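You operate a simulated robot arm through the tools that you are given. There is no shell and no other tool.

The job below is to be done with a simulated two-armed robot. You get a single attempt, and the scene is never put back.

TASK
Wash gear 27 on soak, then set it on the teal rack.
Fine: in the parts washer, one run; its drawer is left open.

The check looks at the end state, three seconds after you hand in, the way a careful person would. Anything else that was tipped, shoved, dropped, spilled or broken makes it a failure.

THE ROBOT
Two 7-joint arms with fingered hands on one trunk that stands fixed in place. Base frame: the origin is at the foot of the trunk, x ahead of it, y to its left, z up; the work surface is at about z = 840. Readings come in mm, degrees, newtons and seconds.
The left shoulder is at [30, 119, 1094], the right one opposite. With the tool pointing down near the work surface each hand reaches from about 340 to 760 mm from the base axis, measured 20 degrees to its own side. Payload 3.8 kg a hand.
The tool frame of a hand sits at the grasp point between the pads (the TCP): z along the fingers, y along the line on which they close. The tips reach 25 mm beyond it. The gripper opens to 88 mm; its body begins 29 mm behind the TCP. The gripper is a hand of 4 fingers: y runs from the thumb to the fingers, the wrist lies at [-13, -106, -174] in the tool frame, and closing takes about 1.5 s.
Orientation is that of the tool frame in the base frame, as a unit quaternion [w, x, y, z]. With the fingers straight down and the wrist toward the robot, the tool's x, y and z point along [0, 1, 0], [1, 0, 0] and [0, 0, -1] of the base frame.

THE INTERFACE
- The arms move only by the tool nudge_tool. It takes "left_commands", "right_commands" or both (then of equal length, played together; a hand with none holds still); each is a list that holds one entry, the list of rows, each a list of 6 numbers: the shift along the base's x, y, z in units of 150 mm (1.0 is 150 mm), then the turn, a rotation vector about the base's x, y, z in units of 60 degrees (1.0 is 60 degrees). In form: [[[tx, ty, tz, ax, ay, az], ...]]. A call has 1 to 20 rows; each row is the pose to reach, as a shift and turn from the pose commanded when the call began. "left_grip" and "right_grip" are, for a hand that has rows, the closure, from 0 (fully open) to 1 (shut), set as the call begins (left out, the last holds). A call with a number of a shift or a turn outside -1 to 1 is refused whole. A row lasts 0.2 s, in which the tool goes at most 50 mm and 8.6 degrees; a call with a longer step from one row to the next is refused whole, and so is a gripper value outside its range. A pose out of reach is approached as far as the arm can. The call stops where the force on the tool passes 60 N (or 10 N more than at its start, if that is more) or the arm is blocked; 0.2 s more then pass. Each finger travels about 153 mm/s and halts on what it meets, pressing with about 22 N; the grip force reading is that of the motor and also rises with nothing between the fingers. The clock runs only during rows and for 0.2 s after the last one: add rows that repeat a pose to give the fingers time. It gives the time, the measured TCP pose, the force on the tool (base axes), the opening and the grip force at its end, in the units of the frame above (readings bear some noise), with the torque about the TCP (base axes, N m) and any sound that the robot's microphone picked up.
- Cameras (640 x 400 px; columns grow to the right, rows downward): "scene" is now at [55.1, -18.6, 1640.2]; the picture's right is [-0.25, -0.97, -0.00], its down [-0.73, 0.19, -0.65] and it looks along [0.63, -0.16, -0.76] (base axes); focal length 360 px, centre (320, 200). "left" rides on the left gripper at [-64, -83, -98] in its tool frame; the picture's right is [-0.62, -0.37, 0.69], its down [0.71, -0.63, 0.30] and it looks along [0.32, 0.68, 0.65] (tool axes); focal length 265 px, centre (320, 200). "right" rides on the right gripper at [64, -83, -98] in its tool frame; the picture's right is [-0.62, 0.37, -0.69], its down [-0.71, -0.63, 0.30] and it looks along [-0.32, 0.68, 0.65] (tool axes); focal length 265 px, centre (320, 200). There is no depth. A picture from a camera that has moved, and an enlarged one, comes with that camera's place and axes in the base frame and with its lens.
- snapshot(camera): a new picture of that camera. The clock stands still meanwhile.
- slide_trunk(by): moves the trunk up (or, below 0, down) by that many mm; the arms and the scene camera ride with it, the base frame stays. It gives what a move gives, with no picture.
- hand_shape(shape, hand): the hand has 4 fingers and takes this shape, open, in about a second: jaw (thumb against the fingers, like two jaws); tri (thumb and two fingers); tip (a fingertip pinch); poke (one finger out to press); point (the index stretched); flat (the hand flat); cup (the hand cupped); fist (a fist). The gripper value then closes the fingers along that shape, each until it touches; the sizes above hold for jaw. It gives what a move gives, with no picture.
- turn_head(pan, tilt): turns the head with the scene camera to pan (to the left, within 120 degrees either way) and tilt (down, from -29 to 69), counted from straight ahead of the robot. It gives what a move gives.
- inspect(camera, box): a new picture of the part [left, top, right, bottom] of that camera's present view, enlarged. The clock stands still meanwhile.
- job_done(): hands the job in; it is judged then, once.

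Places have to be worked out from the pictures, the camera data and where the tool is seen. Open the grippers and draw the arms clear of the work before you hand the job in, unless the task says otherwise.

The tools are called as a command line: name --argument value ..., lists and objects as JSON in quotes. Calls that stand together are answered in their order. nudge_tool: Moves the arms, as the interface text tells. Its arguments: {"type":"object","properties":{"left_commands":{"type":"array","items":{"type":"array","items":{"type":"array","items":{"type":"number"}}}},"left_grip":{"type":"number"},"right_commands":{"type":"array","items":{"type":"array","items":{"type":"array","items":{"type":"number"}}}},"right_grip":{"type":"number"}},"required":[]} The other tools are called the same way: slide_trunk (by) moves the trunk up or down; hand_shape (shape, hand) gives the hand a shape; turn_head (pan, tilt) turns the head that bears the scene camera; snapshot (camera) takes a picture; inspect (camera, box) takes an enlarged picture of a part of a camera's view; job_done () hands the job in.

At the start:

```text
time: 0.0
left_ee_pos: [557.1, 26.0, 1159.2]
left_tcp_rot: [-0.001, 0.707, 0.707, 0.0]
left_contact_force: [0.1, 0.0, -0.1]
left_torque: [-0.01, -0.01, 0.0]
left_opening: 87.6
left_gripper_force: 0.1
left_shape: jaw
right_ee_pos: [379.7, -418.2, 1108.2]
right_tcp_rot: [0.001, 0.707, 0.707, 0.0]
right_contact_force: [-0.1, 0.0, -0.3]
right_torque: [0.02, 0.01, -0.04]
right_opening: 87.6
right_gripper_force: 0.1
right_shape: jaw
trunk travel left (down, up): [-250.0, 340.0]
head pan, tilt (commanded): [-14.4, 49.4]
```

scene: 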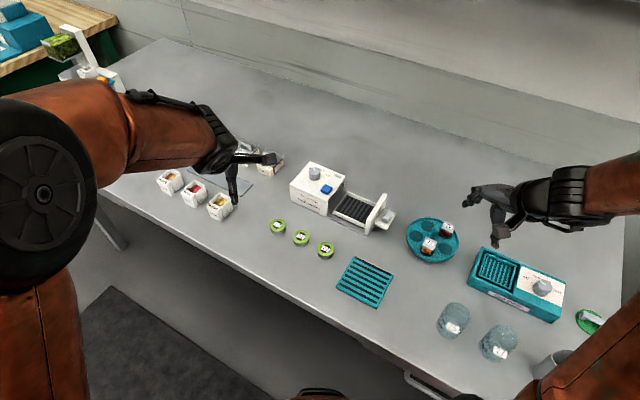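
right: 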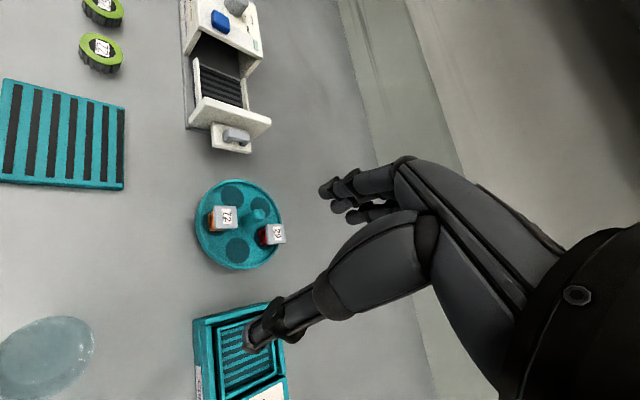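
left: 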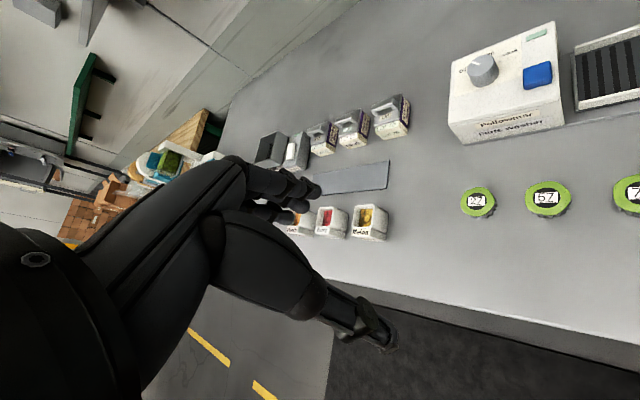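

I start by looking closely at the washer, the gears and the rack in the scene view.

inspect --camera "scene" --box '[250, 140, 410, 240]'

inspect --camera "scene" --box '[250, 210, 410, 310]'

inspect --camera "left" --box '[430, 0, 640, 131]'

inspect --camera "left" --box '[430, 130, 640, 261]'

inspect --camera "right" --box '[60, 0, 300, 150]'

```text
4.00 times, centred on (330, 190) of scene
camera zoom: at [55.1, -18.6, 1640.2], right [-0.25, -0.97, 0.0], down [-0.73, 0.19, -0.65], along [0.63, -0.16, -0.76], focal length 1438 px, centre (280, 240)
```

zoom: 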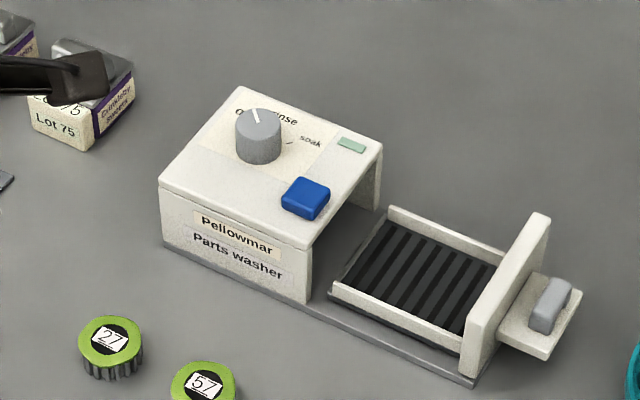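

```text
4.00 times, centred on (330, 260) of scene
camera zoom: at [55.1, -18.6, 1640.2], right [-0.25, -0.97, 0.0], down [-0.73, 0.19, -0.65], along [0.63, -0.16, -0.76], focal length 1438 px, centre (280, -40)
```

zoom: 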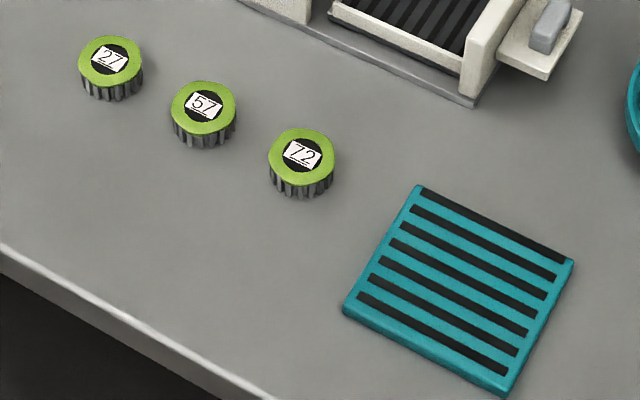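

```text
3.05 times, centred on (535, 66) of left
camera zoom: at [475.6, -39.0, 1256.9], right [-0.37, -0.62, -0.69], down [-0.63, 0.71, -0.3], along [0.68, 0.32, -0.65], focal length 809 px, centre (-335, 610)
```

zoom: 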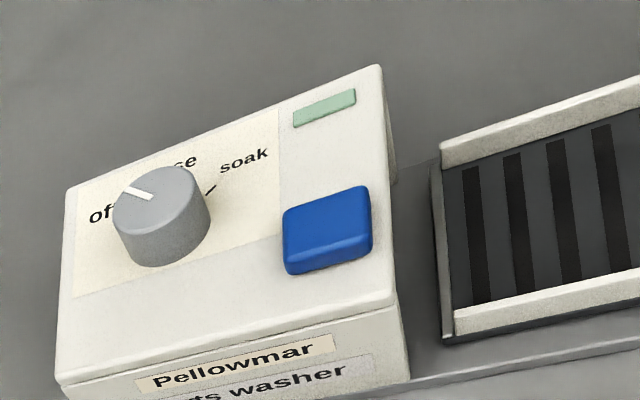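

```text
3.05 times, centred on (535, 196) of left
camera zoom: at [475.6, -39.0, 1256.9], right [-0.37, -0.62, -0.69], down [-0.63, 0.71, -0.3], along [0.68, 0.32, -0.65], focal length 809 px, centre (-335, 214)
```

zoom: 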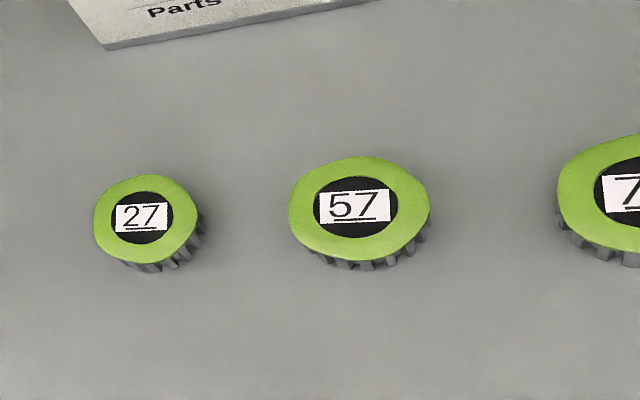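

```text
2.67 times, centred on (180, 75) of right
camera zoom: at [296.4, -354.2, 1206.4], right [0.37, -0.62, 0.69], down [-0.63, -0.71, -0.3], along [0.68, -0.32, -0.65], focal length 708 px, centre (693, 533)
```

zoom: 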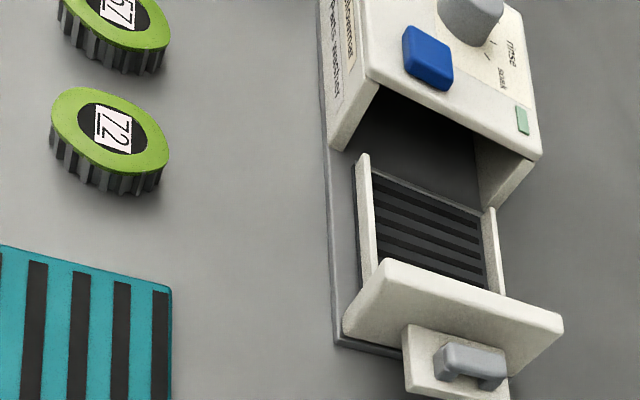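

The washer sits turned about 45° with its drawer open toward the robot's right; the knob points at "off". I zoom further on the details (knob, gear 27, drawer and handle, rack, and the other teal device).

inspect --camera "scene" --box '[298, 155, 346, 185]'

inspect --camera "scene" --box '[330, 185, 400, 229]'

inspect --camera "scene" --box '[262, 208, 310, 238]'

inspect --camera "scene" --box '[330, 250, 400, 294]'

inspect --camera "scene" --box '[400, 200, 640, 350]'

inspect --camera "scene" --box '[140, 120, 300, 220]'

```text
13.33 times, centred on (322, 170) of scene
camera zoom: at [55.1, -18.6, 1640.2], right [-0.25, -0.97, 0.0], down [-0.73, 0.19, -0.65], along [0.63, -0.16, -0.76], focal length 4794 px, centre (293, 600)
```

zoom: 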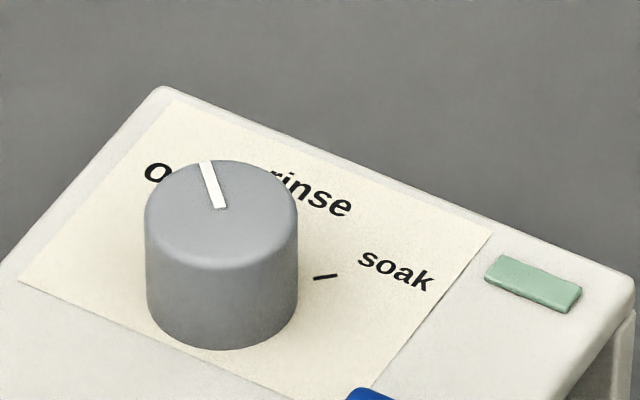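

```text
9.09 times, centred on (365, 207) of scene
camera zoom: at [55.1, -18.6, 1640.2], right [-0.25, -0.97, 0.0], down [-0.73, 0.19, -0.65], along [0.63, -0.16, -0.76], focal length 3268 px, centre (-89, 136)
```

zoom: 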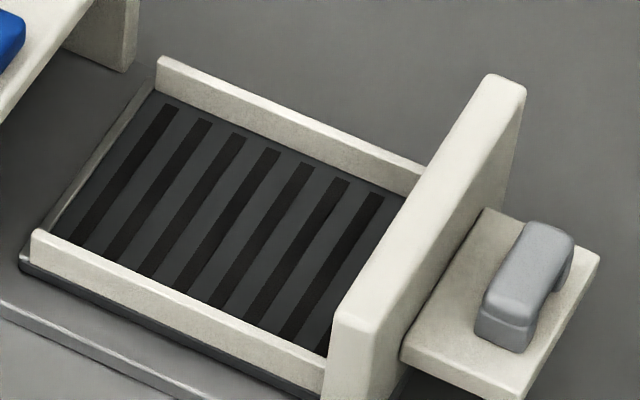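

```text
13.33 times, centred on (286, 223) of scene
camera zoom: at [55.1, -18.6, 1640.2], right [-0.25, -0.97, 0.0], down [-0.73, 0.19, -0.65], along [0.63, -0.16, -0.76], focal length 4794 px, centre (773, -107)
```

zoom: 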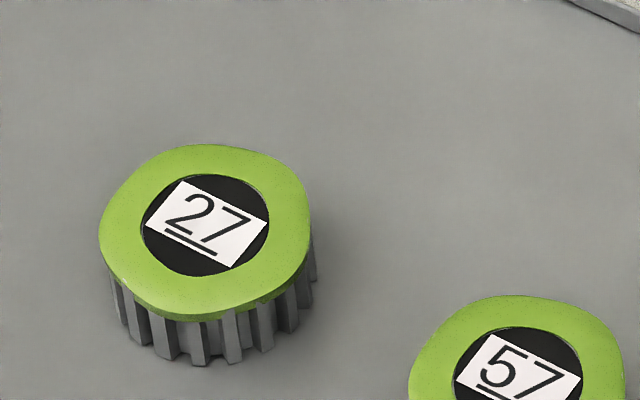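

```text
9.09 times, centred on (365, 272) of scene
camera zoom: at [55.1, -18.6, 1640.2], right [-0.25, -0.97, 0.0], down [-0.73, 0.19, -0.65], along [0.63, -0.16, -0.76], focal length 3268 px, centre (-89, -454)
```

zoom: 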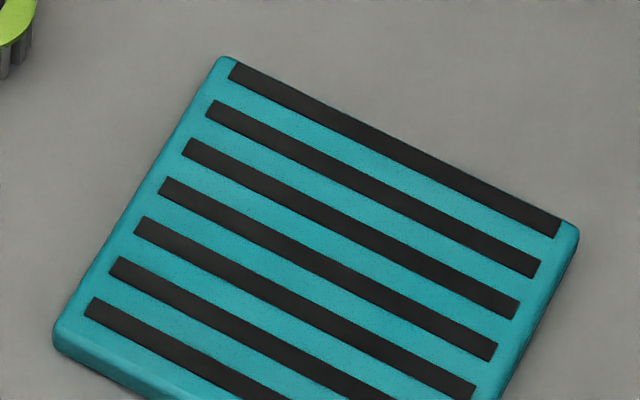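

```text
2.67 times, centred on (520, 275) of scene
camera zoom: at [55.1, -18.6, 1640.2], right [-0.25, -0.97, 0.0], down [-0.73, 0.19, -0.65], along [0.63, -0.16, -0.76], focal length 959 px, centre (-213, 0)
```

zoom: 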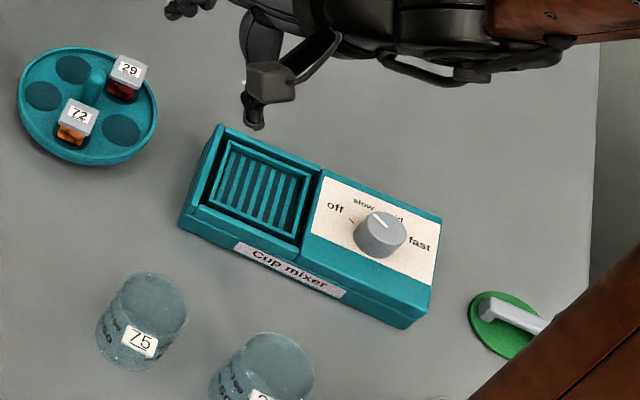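

```text
4.00 times, centred on (220, 170) of scene
camera zoom: at [55.1, -18.6, 1640.2], right [-0.25, -0.97, 0.0], down [-0.73, 0.19, -0.65], along [0.63, -0.16, -0.76], focal length 1438 px, centre (720, 320)
```

zoom: 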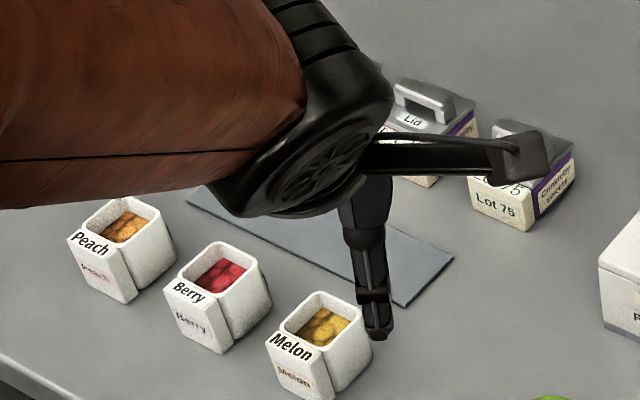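

The rack is the flat slotted teal plate near (431, -228); gear 27 is at about (645, -51), the knob at about (751, -182) needs roughly 90° clockwise from off to soak. First I draw the left arm back out of the way, and shape the right hand as "tri" to see its geometry.

nudge_tool --left_commands '[[[-0.15, 0.2, 0.1, 0, 0, 0], [-0.3, 0.4, 0.2, 0, 0, 0], [-0.45, 0.6, 0.3, 0, 0, 0], [-0.6, 0.8, 0.4, 0, 0, 0], [-0.75, 1.0, 0.5, 0, 0, 0]]]'

hand_shape --hand "right" --shape "tri"

snapshot --camera "scene"

inspect --camera "scene" --box '[440, 140, 600, 240]'

snapshot --camera "right"

```text
time: 1.2
left_ee_pos: [441.0, 178.0, 1231.1]
left_tcp_rot: [0.0, 0.708, 0.707, 0.0]
left_contact_force: [0.0, 0.6, -0.3]
left_torque: [-0.02, -0.04, -0.02]
left_opening: 87.7
left_gripper_force: 0.1
left_shape: jaw
right_ee_pos: [378.2, -419.4, 1109.0]
right_tcp_rot: [0.001, 0.707, 0.708, 0.0]
right_contact_force: [0.0, 0.1, -0.6]
right_torque: [-0.03, -0.02, -0.01]
right_opening: 87.7
right_gripper_force: 0.1
right_shape: jaw
trunk travel left (down, up): [-250.0, 340.0]
head pan, tilt (commanded): [-14.4, 49.4]
```

```text
time: 2.1
left_ee_pos: [442.2, 177.4, 1232.3]
left_tcp_rot: [0.0, 0.707, 0.707, -0.001]
left_contact_force: [-0.1, -0.4, -0.3]
left_torque: [-0.02, 0.03, 0.01]
left_opening: 87.9
left_gripper_force: 0.0
left_shape: jaw
right_ee_pos: [379.5, -418.6, 1109.5]
right_tcp_rot: [0.0, 0.707, 0.708, -0.001]
right_contact_force: [-0.6, -0.3, 0.3]
right_torque: [-0.01, 0.01, -0.01]
right_opening: 87.4
right_gripper_force: 0.0
right_shape: tri
trunk travel left (down, up): [-250.0, 340.0]
head pan, tilt (commanded): [-14.4, 49.4]
```

```text
taken
camera scene: at [54.9, -18.3, 1640.3], right [-0.25, -0.97, 0.0], down [-0.73, 0.19, -0.65], along [0.63, -0.16, -0.76], focal length 360 px, centre (320, 200)
```

scene: 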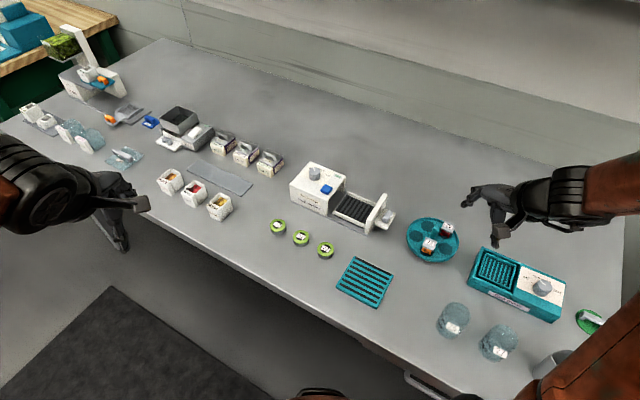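

```text
4.00 times, centred on (520, 190) of scene
camera zoom: at [54.9, -18.3, 1640.3], right [-0.25, -0.97, 0.0], down [-0.73, 0.19, -0.65], along [0.63, -0.16, -0.76], focal length 1438 px, centre (-480, 240)
```

zoom: 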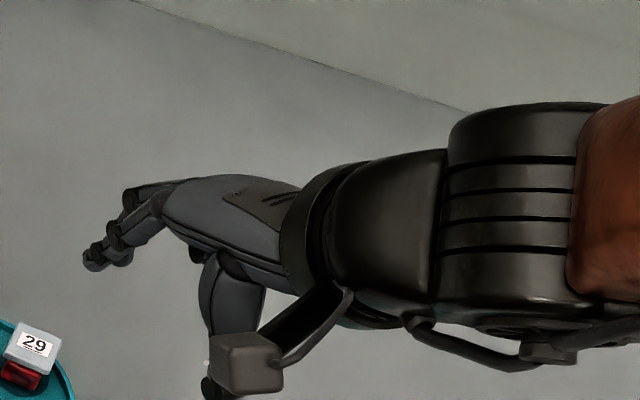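

```text
taken
camera right: at [296.2, -354.0, 1206.5], right [0.37, -0.62, 0.69], down [-0.63, -0.71, -0.3], along [0.68, -0.32, -0.65], focal length 265 px, centre (320, 200)
```

right: 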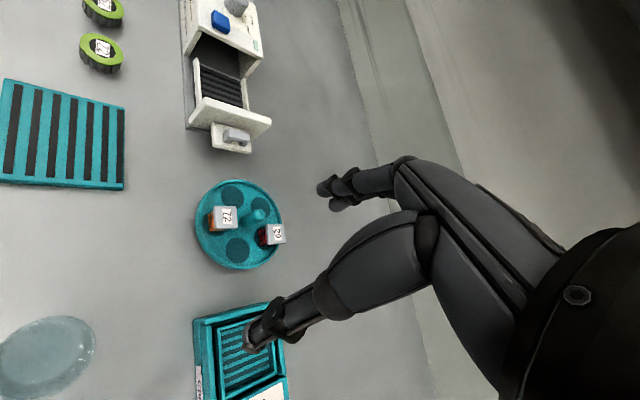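

With "tri" the finger tips sit at about ±44 mm along the closing line, and the two fingers are narrow enough for the drawer. I bring the right hand, tilted about 18° forward and yawed 20°, toward a place above the knob.

nudge_tool --right_commands '[[[0.2, 0.14, 0, 0.0105, -0.0594, 0.0661], [0.4, 0.28, 0, 0.0209, -0.1187, 0.1322], [0.6, 0.42, 0, 0.0314, -0.1781, 0.1984], [0.8, 0.56, 0, 0.0418, -0.2374, 0.2645], [1.0, 0.7, 0, 0.0523, -0.2968, 0.3306]]]' --right_grip 0.4

nudge_tool --right_commands '[[[0.25, 0.17, -0.06, 0, 0, 0], [0.5, 0.34, -0.12, 0, 0, 0], [0.75, 0.51, -0.18, 0, 0, 0], [1.0, 0.68, -0.25, 0, 0, 0]]]'

```text
time: 3.3
left_ee_pos: [443.0, 178.0, 1230.4]
left_tcp_rot: [-0.001, 0.707, 0.707, -0.001]
left_contact_force: [0.2, 0.3, -0.2]
left_torque: [0.0, -0.01, -0.02]
left_opening: 87.8
left_gripper_force: 0.0
left_shape: jaw
right_ee_pos: [527.4, -314.9, 1110.6]
right_tcp_rot: [0.09, 0.567, 0.809, 0.129]
right_contact_force: [0.0, -0.2, -0.1]
right_torque: [-0.05, 0.01, 0.01]
right_opening: 53.3
right_gripper_force: 0.1
right_shape: tri
trunk travel left (down, up): [-250.0, 340.0]
head pan, tilt (commanded): [-14.4, 49.4]
```

```text
time: 4.3
left_ee_pos: [444.6, 178.0, 1230.6]
left_tcp_rot: [-0.001, 0.707, 0.707, 0.0]
left_contact_force: [0.6, 0.2, 0.2]
left_torque: [0.01, 0.03, -0.02]
left_opening: 87.9
left_gripper_force: 0.2
left_shape: jaw
right_ee_pos: [681.7, -211.3, 1066.0]
right_tcp_rot: [0.089, 0.568, 0.808, 0.128]
right_contact_force: [0.1, -0.2, -0.4]
right_torque: [0.02, 0.01, 0.01]
right_opening: 53.4
right_gripper_force: 0.0
right_shape: tri
trunk travel left (down, up): [-250.0, 340.0]
head pan, tilt (commanded): [-14.4, 49.4]
```

The hand follows well. I move it to directly above the knob at about z=990 and look.

nudge_tool --right_commands '[[[0.24, 0.1, -0.2, 0, 0, 0], [0.475, 0.195, -0.54, 0, 0, 0], [0.475, 0.195, -0.54, 0, 0, 0]]]'

snapshot --camera "scene"

inspect --camera "scene" --box '[260, 120, 420, 220]'

snapshot --camera "right"

```text
refused: row 2 steps farther than a row can; nothing moved
```

```text
taken
camera scene: at [56.9, -17.7, 1640.2], right [-0.25, -0.97, 0.0], down [-0.74, 0.19, -0.65], along [0.63, -0.16, -0.76], focal length 360 px, centre (320, 200)
```

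scene: 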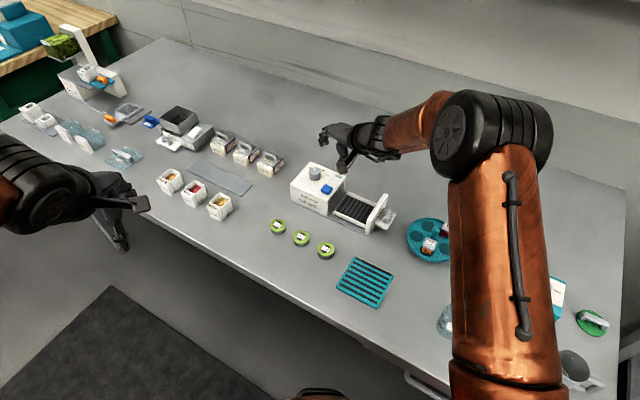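

```text
4.00 times, centred on (340, 170) of scene
camera zoom: at [56.9, -17.7, 1640.2], right [-0.25, -0.97, 0.0], down [-0.74, 0.19, -0.65], along [0.63, -0.16, -0.76], focal length 1438 px, centre (240, 320)
```

zoom: 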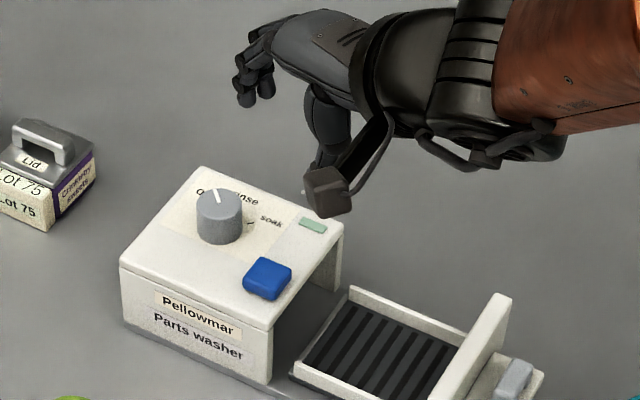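

```text
taken
camera right: at [556.2, -188.2, 1134.0], right [0.34, -0.54, 0.77], down [-0.23, -0.84, -0.48], along [0.91, -0.01, -0.41], focal length 265 px, centre (320, 200)
```

right: 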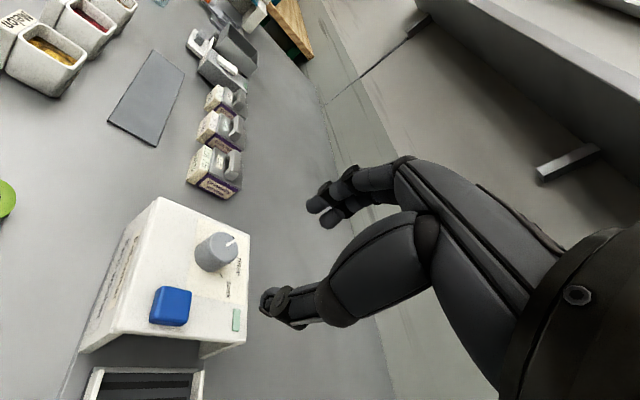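

One row was a hair too long. I redo it with shorter steps.

nudge_tool --right_commands '[[[0.1, 0.04, -0.12, 0, 0, 0], [0.2, 0.08, -0.24, 0, 0, 0], [0.3, 0.12, -0.36, 0, 0, 0], [0.4, 0.16, -0.46, 0, 0, 0], [0.475, 0.195, -0.54, 0, 0, 0], [0.475, 0.195, -0.54, 0, 0, 0]]]'

inspect --camera "scene" --box '[260, 120, 420, 220]'

inspect --camera "right" --box '[160, 120, 400, 270]'

```text
time: 5.7
left_ee_pos: [442.1, 176.1, 1230.8]
left_tcp_rot: [-0.001, 0.707, 0.707, 0.0]
left_contact_force: [-0.4, 0.0, 0.1]
left_torque: [0.0, -0.01, 0.01]
left_opening: 87.4
left_gripper_force: 0.0
left_shape: jaw
right_ee_pos: [750.6, -182.1, 990.8]
right_tcp_rot: [0.089, 0.566, 0.809, 0.128]
right_contact_force: [0.0, 0.6, -0.3]
right_torque: [0.03, 0.03, -0.03]
right_opening: 53.3
right_gripper_force: 0.0
right_shape: tri
trunk travel left (down, up): [-250.0, 340.0]
head pan, tilt (commanded): [-14.4, 49.4]
```

```text
4.00 times, centred on (340, 170) of scene
camera zoom: at [55.0, -18.4, 1640.3], right [-0.25, -0.97, 0.0], down [-0.73, 0.19, -0.65], along [0.63, -0.16, -0.76], focal length 1438 px, centre (240, 320)
```

zoom: 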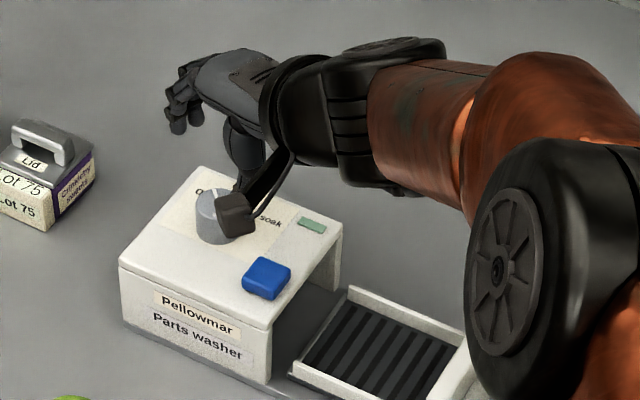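

```text
2.67 times, centred on (280, 195) of right
camera zoom: at [625.6, -159.1, 1057.2], right [0.34, -0.54, 0.77], down [-0.23, -0.84, -0.48], along [0.91, -0.01, -0.41], focal length 708 px, centre (427, 213)
```

zoom: 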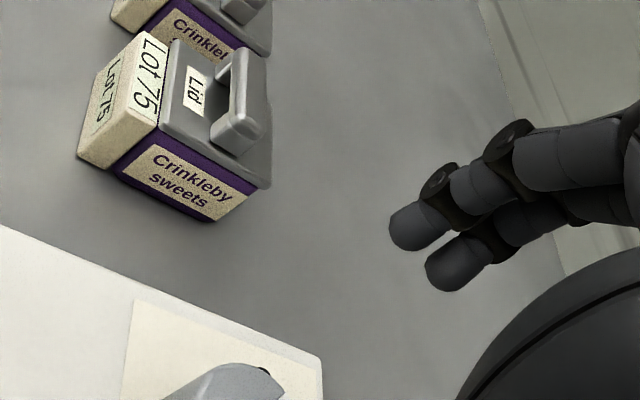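

Reached the spot above the knob. I check the alignment in the right camera and zoom around the knob.

inspect --camera "right" --box '[160, 180, 416, 340]'

inspect --camera "scene" --box '[290, 130, 354, 170]'

```text
2.50 times, centred on (288, 260) of right
camera zoom: at [625.6, -159.1, 1057.2], right [0.34, -0.54, 0.77], down [-0.23, -0.84, -0.48], along [0.91, -0.01, -0.41], focal length 664 px, centre (400, 50)
```

zoom: 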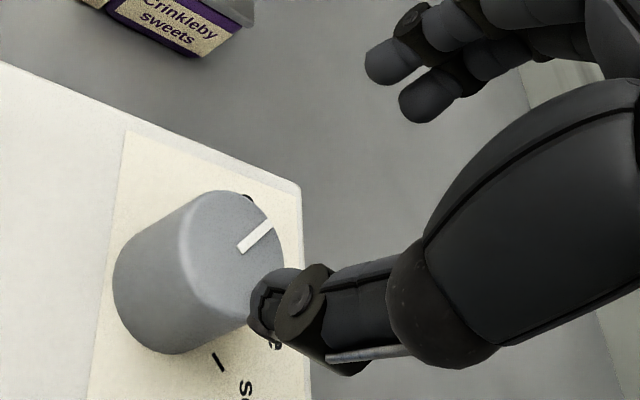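

```text
10.00 times, centred on (322, 150) of scene
camera zoom: at [55.0, -18.4, 1640.3], right [-0.25, -0.97, 0.0], down [-0.73, 0.19, -0.65], along [0.63, -0.16, -0.76], focal length 3595 px, centre (300, 700)
```

zoom: 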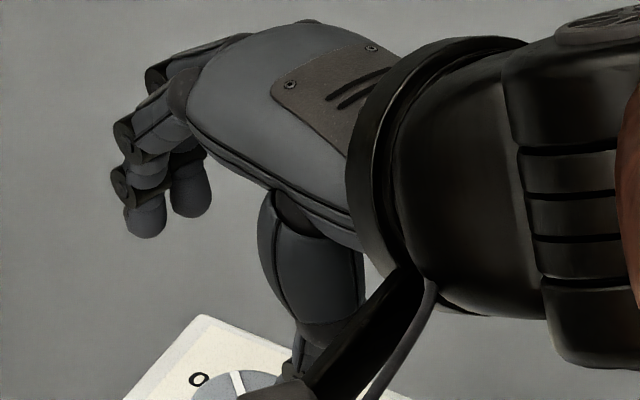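

The knob's centre resolves to (750.5, -182) from both cameras, and the arm has reach to spare. I reduce the tilt to 10° for a better grip and lower to z=960, straddling the knob.

nudge_tool --right_commands '[[[0, 0, 0, -0.0228, 0.0627, 0], [0, 0, -0.06, -0.0456, 0.1253, 0], [0, 0, -0.13, -0.0456, 0.1253, 0], [0, 0, -0.2, -0.0456, 0.1253, 0], [0, 0, -0.2, -0.0456, 0.1253, 0]]]'

inspect --camera "right" --box '[160, 180, 416, 340]'

inspect --camera "scene" --box '[280, 140, 360, 190]'

```text
time: 6.9
left_ee_pos: [443.3, 177.2, 1231.1]
left_tcp_rot: [0.0, 0.707, 0.707, 0.001]
left_contact_force: [0.7, -0.1, -0.6]
left_torque: [0.01, -0.02, 0.02]
left_opening: 87.4
left_gripper_force: 0.0
left_shape: jaw
right_ee_pos: [750.0, -179.0, 959.2]
right_tcp_rot: [0.05, 0.571, 0.816, 0.071]
right_contact_force: [0.6, -0.7, 0.3]
right_torque: [0.0, 0.0, 0.02]
right_opening: 53.4
right_gripper_force: 0.0
right_shape: tri
trunk travel left (down, up): [-250.0, 340.0]
head pan, tilt (commanded): [-14.4, 49.4]
```

```text
2.50 times, centred on (288, 260) of right
camera zoom: at [635.7, -154.1, 1042.0], right [0.44, -0.5, 0.75], down [-0.29, -0.87, -0.41], along [0.85, -0.04, -0.53], focal length 664 px, centre (400, 50)
```

zoom: 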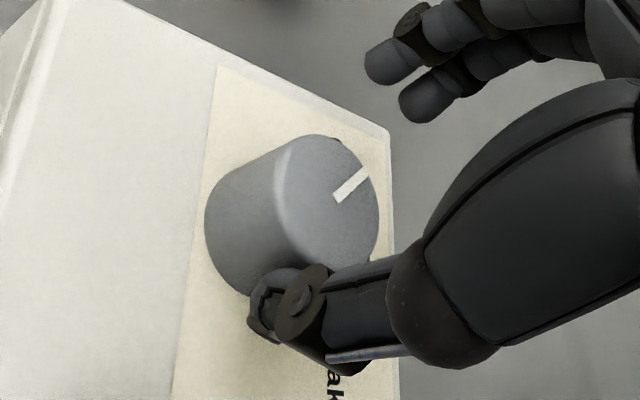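

```text
8.00 times, centred on (320, 165) of scene
camera zoom: at [55.1, -18.4, 1640.3], right [-0.25, -0.97, 0.0], down [-0.73, 0.19, -0.65], along [0.63, -0.16, -0.76], focal length 2876 px, centre (320, 480)
```

zoom: 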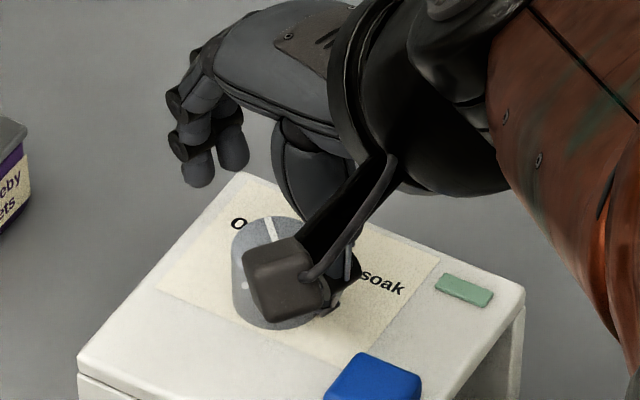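

The knob sits centred between thumb and fingers. I lower to z≈941 and then close on the knob.

nudge_tool --right_commands '[[[0, 0, -0.06, 0, 0, 0], [0, 0, -0.125, 0, 0, 0], [0, 0, -0.125, 0, 0, 0]]]'

nudge_tool --right_commands '[[[0, 0, 0, 0, 0, 0], [0, 0, 0, 0, 0, 0], [0, 0, 0, 0, 0, 0], [0, 0, 0, 0, 0, 0], [0, 0, 0, 0, 0, 0]]]' --right_grip 0.75

inspect --camera "right" --box '[160, 180, 416, 340]'

```text
time: 7.7
left_ee_pos: [440.7, 178.4, 1231.8]
left_tcp_rot: [0.002, 0.707, 0.707, 0.001]
left_contact_force: [0.6, 0.4, 0.4]
left_torque: [-0.04, -0.04, 0.01]
left_opening: 87.7
left_gripper_force: 0.1
left_shape: jaw
right_ee_pos: [749.9, -179.7, 946.3]
right_tcp_rot: [0.052, 0.572, 0.816, 0.073]
right_contact_force: [-1.4, -0.9, 16.5]
right_torque: [-0.16, 0.6, 0.02]
right_opening: 52.7
right_gripper_force: 0.1
right_shape: tri
trunk travel left (down, up): [-250.0, 340.0]
head pan, tilt (commanded): [-14.4, 49.4]
```

```text
time: 8.9
left_ee_pos: [438.8, 178.2, 1232.8]
left_tcp_rot: [0.001, 0.707, 0.707, 0.002]
left_contact_force: [-0.2, 0.9, -0.1]
left_torque: [0.0, 0.03, -0.02]
left_opening: 87.7
left_gripper_force: 0.1
left_shape: jaw
right_ee_pos: [748.1, -181.9, 945.8]
right_tcp_rot: [0.052, 0.571, 0.816, 0.072]
right_contact_force: [-10.5, -3.2, 27.1]
right_torque: [-0.29, 1.04, 0.03]
right_opening: 26.7
right_gripper_force: 0.1
right_shape: tri
trunk travel left (down, up): [-250.0, 340.0]
head pan, tilt (commanded): [-14.4, 49.4]
```

```text
2.50 times, centred on (288, 260) of right
camera zoom: at [633.2, -154.2, 1027.6], right [0.44, -0.5, 0.75], down [-0.29, -0.87, -0.41], along [0.85, -0.04, -0.52], focal length 664 px, centre (400, 50)
```

zoom: 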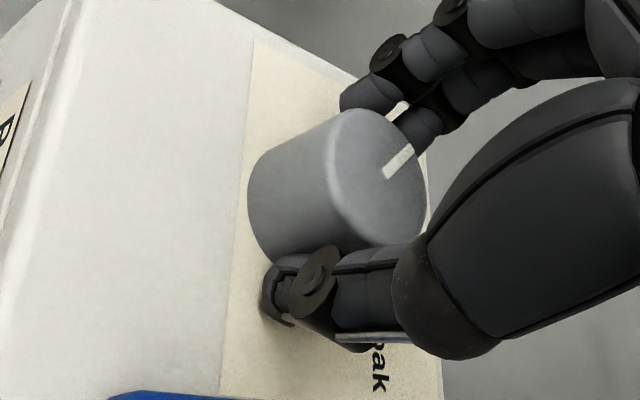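

The thumb tip touched the washer's roof (27 N), so I'm slightly low. I loosen, raise about 7 mm, and close again with full grip.

nudge_tool --right_commands '[[[0, 0, 0.045, 0, 0, 0], [0, 0, 0.045, 0, 0, 0], [0, 0, 0.045, 0, 0, 0]]]' --right_grip 0.4

nudge_tool --right_commands '[[[0, 0, 0, 0, 0, 0], [0, 0, 0, 0, 0, 0], [0, 0, 0, 0, 0, 0], [0, 0, 0, 0, 0, 0], [0, 0, 0, 0, 0, 0]]]' --right_grip 1.0

inspect --camera "right" --box '[160, 180, 416, 340]'

inspect --camera "scene" --box '[280, 140, 360, 190]'

```text
time: 9.7
left_ee_pos: [442.5, 177.4, 1232.3]
left_tcp_rot: [0.0, 0.707, 0.707, 0.0]
left_contact_force: [0.3, -0.5, 0.0]
left_torque: [-0.02, 0.0, -0.01]
left_opening: 87.6
left_gripper_force: 0.1
left_shape: jaw
right_ee_pos: [748.4, -180.7, 947.0]
right_tcp_rot: [0.048, 0.571, 0.816, 0.07]
right_contact_force: [-0.2, 0.6, 0.2]
right_torque: [0.04, 0.01, -0.01]
right_opening: 52.1
right_gripper_force: 0.1
right_shape: tri
trunk travel left (down, up): [-250.0, 340.0]
head pan, tilt (commanded): [-14.4, 49.4]
```

```text
time: 10.9
left_ee_pos: [443.5, 178.1, 1230.1]
left_tcp_rot: [0.0, 0.707, 0.708, 0.0]
left_contact_force: [1.0, 0.6, 0.0]
left_torque: [0.02, -0.01, 0.0]
left_opening: 87.6
left_gripper_force: 0.1
left_shape: jaw
right_ee_pos: [750.6, -181.1, 948.1]
right_tcp_rot: [0.05, 0.572, 0.816, 0.071]
right_contact_force: [-1.8, -0.2, -5.0]
right_torque: [-0.04, 0.09, -0.01]
right_opening: 24.4
right_gripper_force: 22.0
right_shape: tri
trunk travel left (down, up): [-250.0, 340.0]
head pan, tilt (commanded): [-14.4, 49.4]
```

```text
2.50 times, centred on (288, 260) of right
camera zoom: at [635.3, -154.5, 1029.8], right [0.44, -0.5, 0.75], down [-0.29, -0.87, -0.41], along [0.85, -0.04, -0.53], focal length 664 px, centre (400, 50)
```

zoom: 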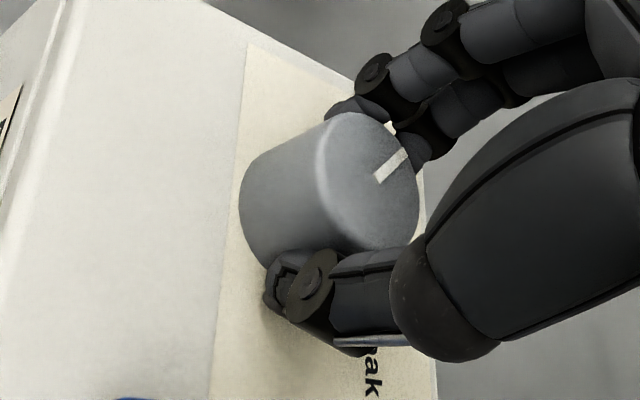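

```text
8.00 times, centred on (320, 165) of scene
camera zoom: at [55.7, -18.6, 1640.2], right [-0.25, -0.97, 0.0], down [-0.74, 0.19, -0.65], along [0.63, -0.16, -0.76], focal length 2876 px, centre (320, 480)
```

zoom: 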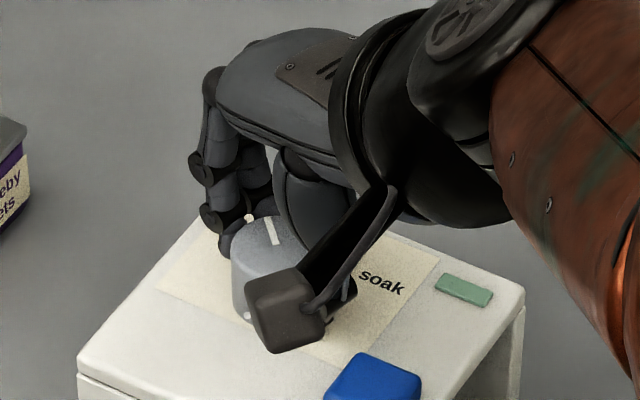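

The grip reads 22 N with the fingers around the knob. I now turn it 45° clockwise about the vertical.

nudge_tool --right_commands '[[[0, 0, 0, 0, 0, -0.125], [0, 0, 0, 0, 0, -0.25], [0, 0, 0, 0, 0, -0.375], [0, 0, 0, 0, 0, -0.5], [0, 0, 0, 0, 0, -0.625], [0, 0, 0, 0, 0, -0.75], [0, 0, 0, 0, 0, -0.75]]]'

inspect --camera "right" --box '[160, 180, 416, 340]'

inspect --camera "scene" --box '[280, 140, 360, 190]'

```text
time: 12.5
left_ee_pos: [442.9, 175.8, 1230.7]
left_tcp_rot: [0.0, 0.707, 0.707, 0.0]
left_contact_force: [-0.1, -0.9, 0.1]
left_torque: [0.03, 0.03, 0.02]
left_opening: 87.7
left_gripper_force: 0.1
left_shape: jaw
right_ee_pos: [749.5, -182.1, 947.4]
right_tcp_rot: [0.073, 0.84, 0.535, 0.046]
right_contact_force: [-6.3, -5.3, -2.7]
right_torque: [-0.08, 0.15, 0.06]
right_opening: 23.5
right_gripper_force: 22.2
right_shape: tri
trunk travel left (down, up): [-250.0, 340.0]
head pan, tilt (commanded): [-14.4, 49.4]
```

```text
2.50 times, centred on (288, 260) of right
camera zoom: at [688.0, -82.5, 1029.6], right [-0.04, -0.66, 0.75], down [-0.82, -0.41, -0.41], along [0.57, -0.63, -0.53], focal length 664 px, centre (400, 50)
```

zoom: 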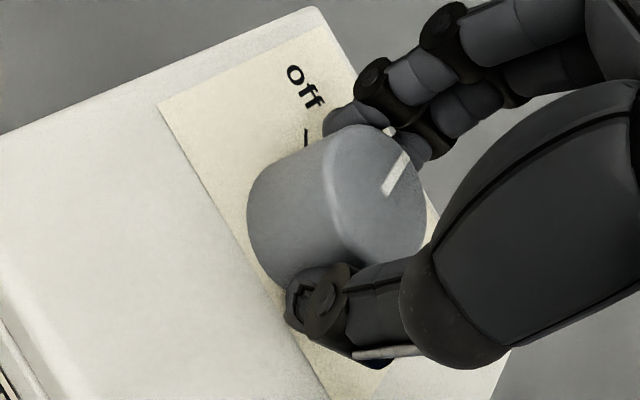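

```text
8.00 times, centred on (320, 165) of scene
camera zoom: at [54.6, -19.3, 1640.2], right [-0.25, -0.97, 0.0], down [-0.73, 0.19, -0.65], along [0.63, -0.16, -0.76], focal length 2876 px, centre (320, 480)
```

zoom: 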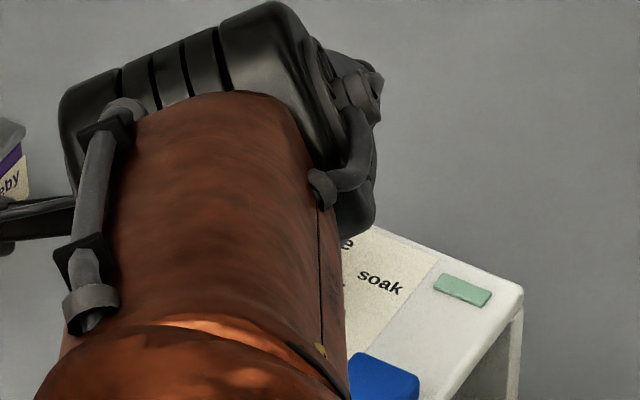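

The knob turned with the hand (pointer kept its place relative to the fingers). I release, swing back 45°, and grip again for the second half.

nudge_tool --right_commands '[[[0, 0, 0, 0, 0, 0], [0, 0, 0, 0, 0, 0], [0, 0, 0, 0, 0, 0], [0, 0, 0, 0, 0, 0.125], [0, 0, 0, 0, 0, 0.25], [0, 0, 0, 0, 0, 0.375], [0, 0, 0, 0, 0, 0.5], [0, 0, 0, 0, 0, 0.625], [0, 0, 0, 0, 0, 0.75], [0, 0, 0, 0, 0, 0.75]]]' --right_grip 0.4

inspect --camera "right" --box '[160, 180, 416, 340]'

inspect --camera "scene" --box '[280, 140, 360, 190]'

```text
time: 14.7
left_ee_pos: [443.4, 178.2, 1231.0]
left_tcp_rot: [-0.001, 0.707, 0.707, -0.001]
left_contact_force: [-0.2, 0.2, 0.2]
left_torque: [0.02, 0.0, -0.02]
left_opening: 87.5
left_gripper_force: 0.1
left_shape: jaw
right_ee_pos: [749.7, -183.4, 947.7]
right_tcp_rot: [0.05, 0.571, 0.816, 0.071]
right_contact_force: [0.7, -0.7, 0.1]
right_torque: [0.0, 0.0, 0.0]
right_opening: 52.5
right_gripper_force: 0.2
right_shape: tri
trunk travel left (down, up): [-250.0, 340.0]
head pan, tilt (commanded): [-14.4, 49.4]
```

```text
2.50 times, centred on (288, 260) of right
camera zoom: at [635.3, -156.1, 1029.5], right [0.44, -0.5, 0.75], down [-0.29, -0.87, -0.41], along [0.85, -0.04, -0.53], focal length 664 px, centre (400, 50)
```

zoom: 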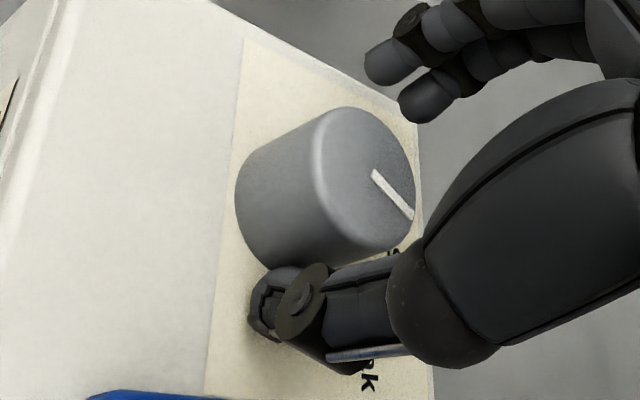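

```text
8.00 times, centred on (320, 165) of scene
camera zoom: at [55.1, -18.2, 1640.3], right [-0.25, -0.97, 0.0], down [-0.73, 0.19, -0.65], along [0.63, -0.16, -0.76], focal length 2876 px, centre (320, 480)
```

zoom: 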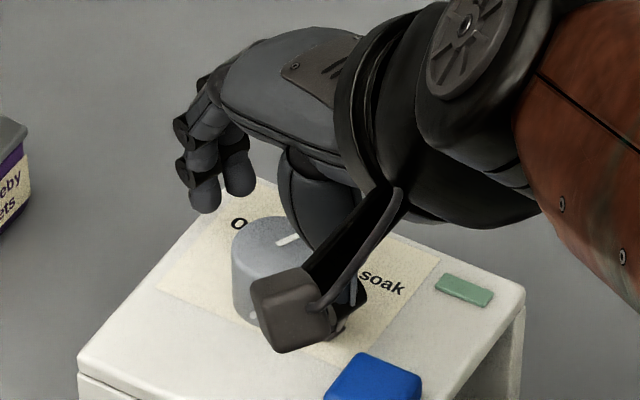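

The pointer now stands at "rinse". Second grip and another 45° clockwise turn.

nudge_tool --right_commands '[[[0, 0, 0, 0, 0, 0], [0, 0, 0, 0, 0, 0], [0, 0, 0, 0, 0, 0], [0, 0, 0, 0, 0, 0], [0, 0, 0, 0, 0, -0.125], [0, 0, 0, 0, 0, -0.25], [0, 0, 0, 0, 0, -0.375], [0, 0, 0, 0, 0, -0.5], [0, 0, 0, 0, 0, -0.625], [0, 0, 0, 0, 0, -0.76], [0, 0, 0, 0, 0, -0.76]]]' --right_grip 1.0

inspect --camera "right" --box '[160, 180, 416, 340]'

```text
time: 17.1
left_ee_pos: [442.4, 177.0, 1230.9]
left_tcp_rot: [0.001, 0.707, 0.707, -0.001]
left_contact_force: [0.3, 0.5, -1.6]
left_torque: [0.01, -0.01, 0.01]
left_opening: 87.5
left_gripper_force: 0.0
left_shape: jaw
right_ee_pos: [751.5, -183.4, 947.2]
right_tcp_rot: [0.073, 0.844, 0.53, 0.046]
right_contact_force: [0.0, -2.2, -6.0]
right_torque: [-0.04, -0.18, 0.2]
right_opening: 20.4
right_gripper_force: 21.9
right_shape: tri
trunk travel left (down, up): [-250.0, 340.0]
head pan, tilt (commanded): [-14.4, 49.4]
```

```text
2.50 times, centred on (288, 260) of right
camera zoom: at [690.4, -81.6, 1029.3], right [-0.05, -0.66, 0.75], down [-0.82, -0.4, -0.41], along [0.57, -0.63, -0.53], focal length 664 px, centre (400, 50)
```

zoom: 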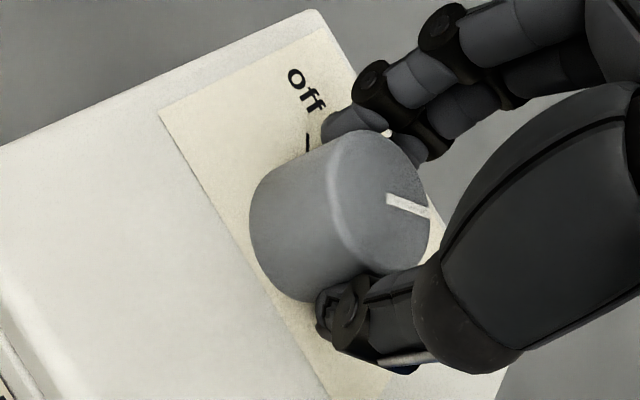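

The pointer works out to about -90° in the base frame, right where "soak" lies. I release, rise, and back off to check.

nudge_tool --right_commands '[[[0, 0, 0, 0, 0, 0], [0, 0, 0, 0, 0, 0], [0, 0, 0, 0, 0, 0], [0, 0, 0.2, 0, 0, 0], [0, 0, 0.5, 0, 0, 0], [0, 0, 0.8, 0, 0, 0], [-0.3, 0.0, 1.0, 0, 0, 0], [-0.6, 0.0, 1.0, 0, 0, 0], [-0.9, 0.0, 1.0, 0, 0, 0]]]' --right_grip 0.3

inspect --camera "scene" --box '[280, 150, 360, 200]'

snapshot --camera "scene"

snapshot --camera "right"

```text
refused: row 7 steps farther than a row can; nothing moved
```

```text
8.00 times, centred on (320, 175) of scene
camera zoom: at [56.1, -19.0, 1640.2], right [-0.25, -0.97, 0.0], down [-0.74, 0.19, -0.65], along [0.63, -0.16, -0.76], focal length 2876 px, centre (320, 400)
```

zoom: 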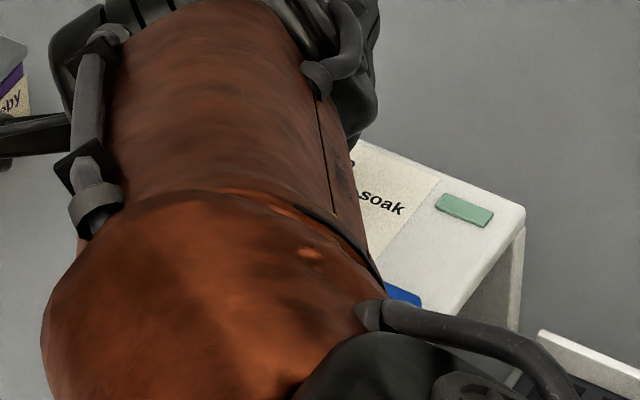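

```text
taken
camera scene: at [56.1, -19.0, 1640.2], right [-0.25, -0.97, 0.0], down [-0.74, 0.19, -0.65], along [0.63, -0.16, -0.76], focal length 360 px, centre (320, 200)
```

scene: 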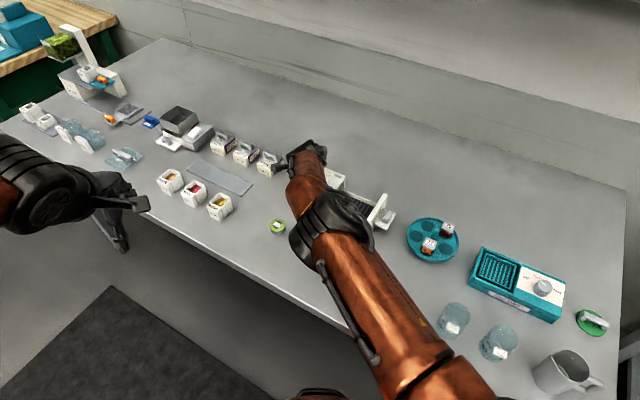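

```text
taken
camera right: at [690.4, -81.6, 1029.3], right [-0.05, -0.66, 0.75], down [-0.82, -0.4, -0.41], along [0.57, -0.63, -0.53], focal length 265 px, centre (320, 200)
```

right: 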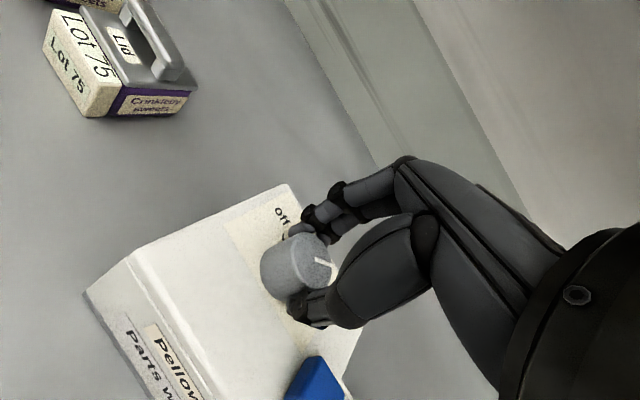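

Same plan with shorter steps: release, lift straight up, then draw back.

nudge_tool --right_commands '[[[0, 0, 0, 0, 0, 0], [0, 0, 0, 0, 0, 0], [0, 0, 0, 0, 0, 0], [0, 0, 0.15, 0, 0, 0], [0, 0, 0.4, 0, 0, 0], [0, 0, 0.7, 0, 0, 0], [0, 0, 0.95, 0, 0, 0], [-0.3, 0.0, 0.95, 0, 0, 0], [-0.6, 0.0, 0.95, 0, 0, 0], [-0.9, 0.0, 0.95, 0, 0, 0]]]' --right_grip 0.3

snapshot --camera "scene"

inspect --camera "scene" --box '[280, 150, 360, 200]'

snapshot --camera "right"

```text
time: 19.3
left_ee_pos: [441.5, 178.1, 1231.4]
left_tcp_rot: [0.0, 0.707, 0.707, 0.0]
left_contact_force: [-0.7, -0.5, 0.1]
left_torque: [0.01, -0.05, 0.0]
left_opening: 87.7
left_gripper_force: 0.0
left_shape: jaw
right_ee_pos: [615.1, -180.9, 1088.2]
right_tcp_rot: [0.075, 0.843, 0.53, 0.047]
right_contact_force: [-0.6, -0.3, -0.7]
right_torque: [0.02, 0.05, -0.01]
right_opening: 61.3
right_gripper_force: 0.0
right_shape: tri
trunk travel left (down, up): [-250.0, 340.0]
head pan, tilt (commanded): [-14.4, 49.4]
```

```text
taken
camera scene: at [53.8, -18.1, 1640.3], right [-0.25, -0.97, 0.0], down [-0.73, 0.19, -0.65], along [0.63, -0.16, -0.76], focal length 360 px, centre (320, 200)
```

scene: 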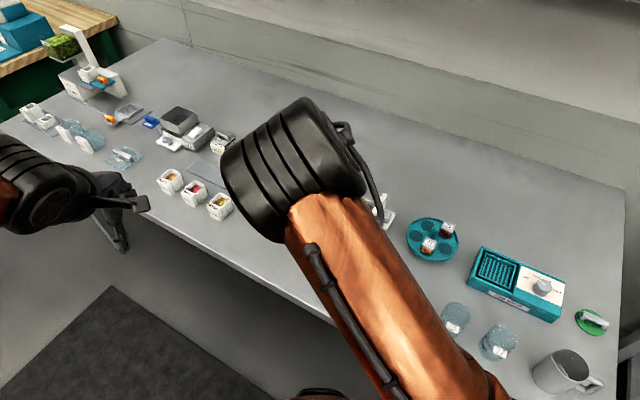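

```text
8.00 times, centred on (320, 175) of scene
camera zoom: at [53.8, -18.1, 1640.3], right [-0.25, -0.97, 0.0], down [-0.73, 0.19, -0.65], along [0.63, -0.16, -0.76], focal length 2876 px, centre (320, 400)
```

zoom: 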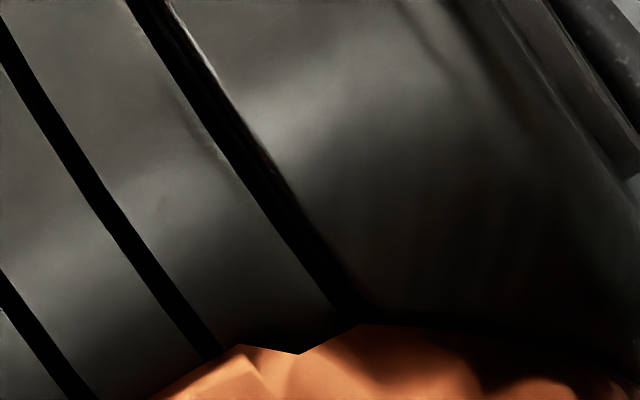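

```text
taken
camera right: at [553.4, -80.2, 1169.9], right [-0.05, -0.66, 0.75], down [-0.82, -0.4, -0.41], along [0.57, -0.63, -0.52], focal length 265 px, centre (320, 200)
```

right: 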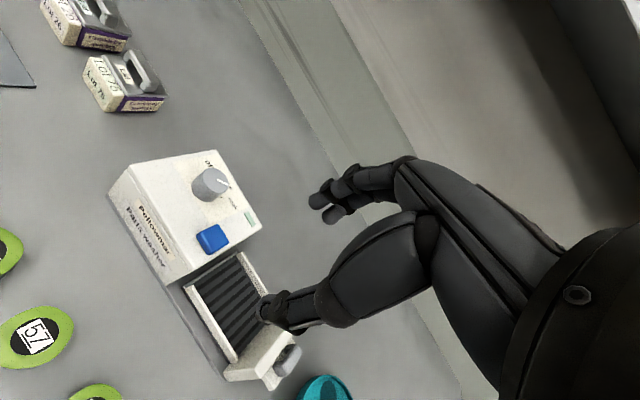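

inspect --camera "right" --box '[150, 130, 310, 230]'

inspect --camera "right" --box '[150, 230, 342, 350]'

```text
4.00 times, centred on (230, 180) of right
camera zoom: at [553.4, -80.2, 1169.9], right [-0.05, -0.66, 0.75], down [-0.82, -0.4, -0.41], along [0.57, -0.63, -0.52], focal length 1062 px, centre (680, 280)
```

zoom: 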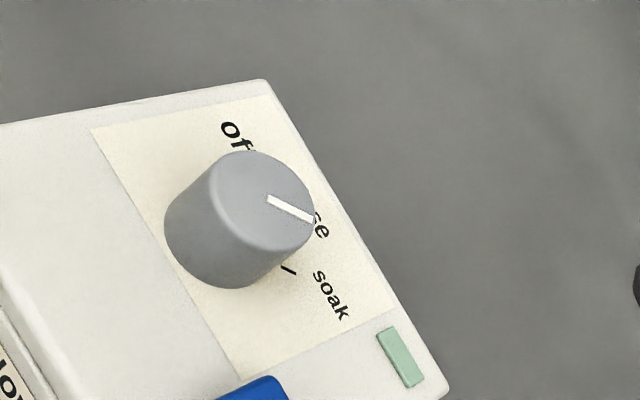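

```text
3.33 times, centred on (246, 290) of right
camera zoom: at [553.4, -80.2, 1169.9], right [-0.05, -0.66, 0.75], down [-0.82, -0.4, -0.41], along [0.57, -0.63, -0.52], focal length 885 px, centre (567, -100)
```

zoom: 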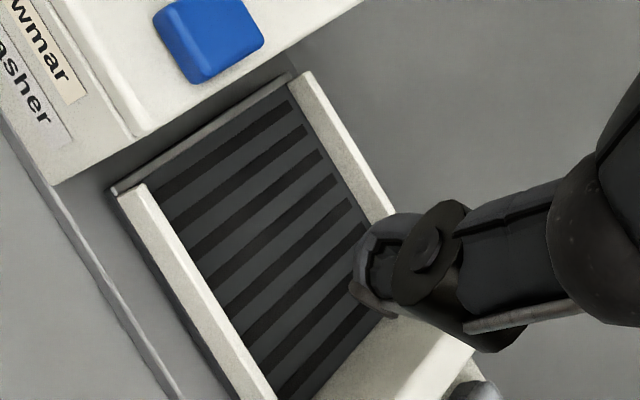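

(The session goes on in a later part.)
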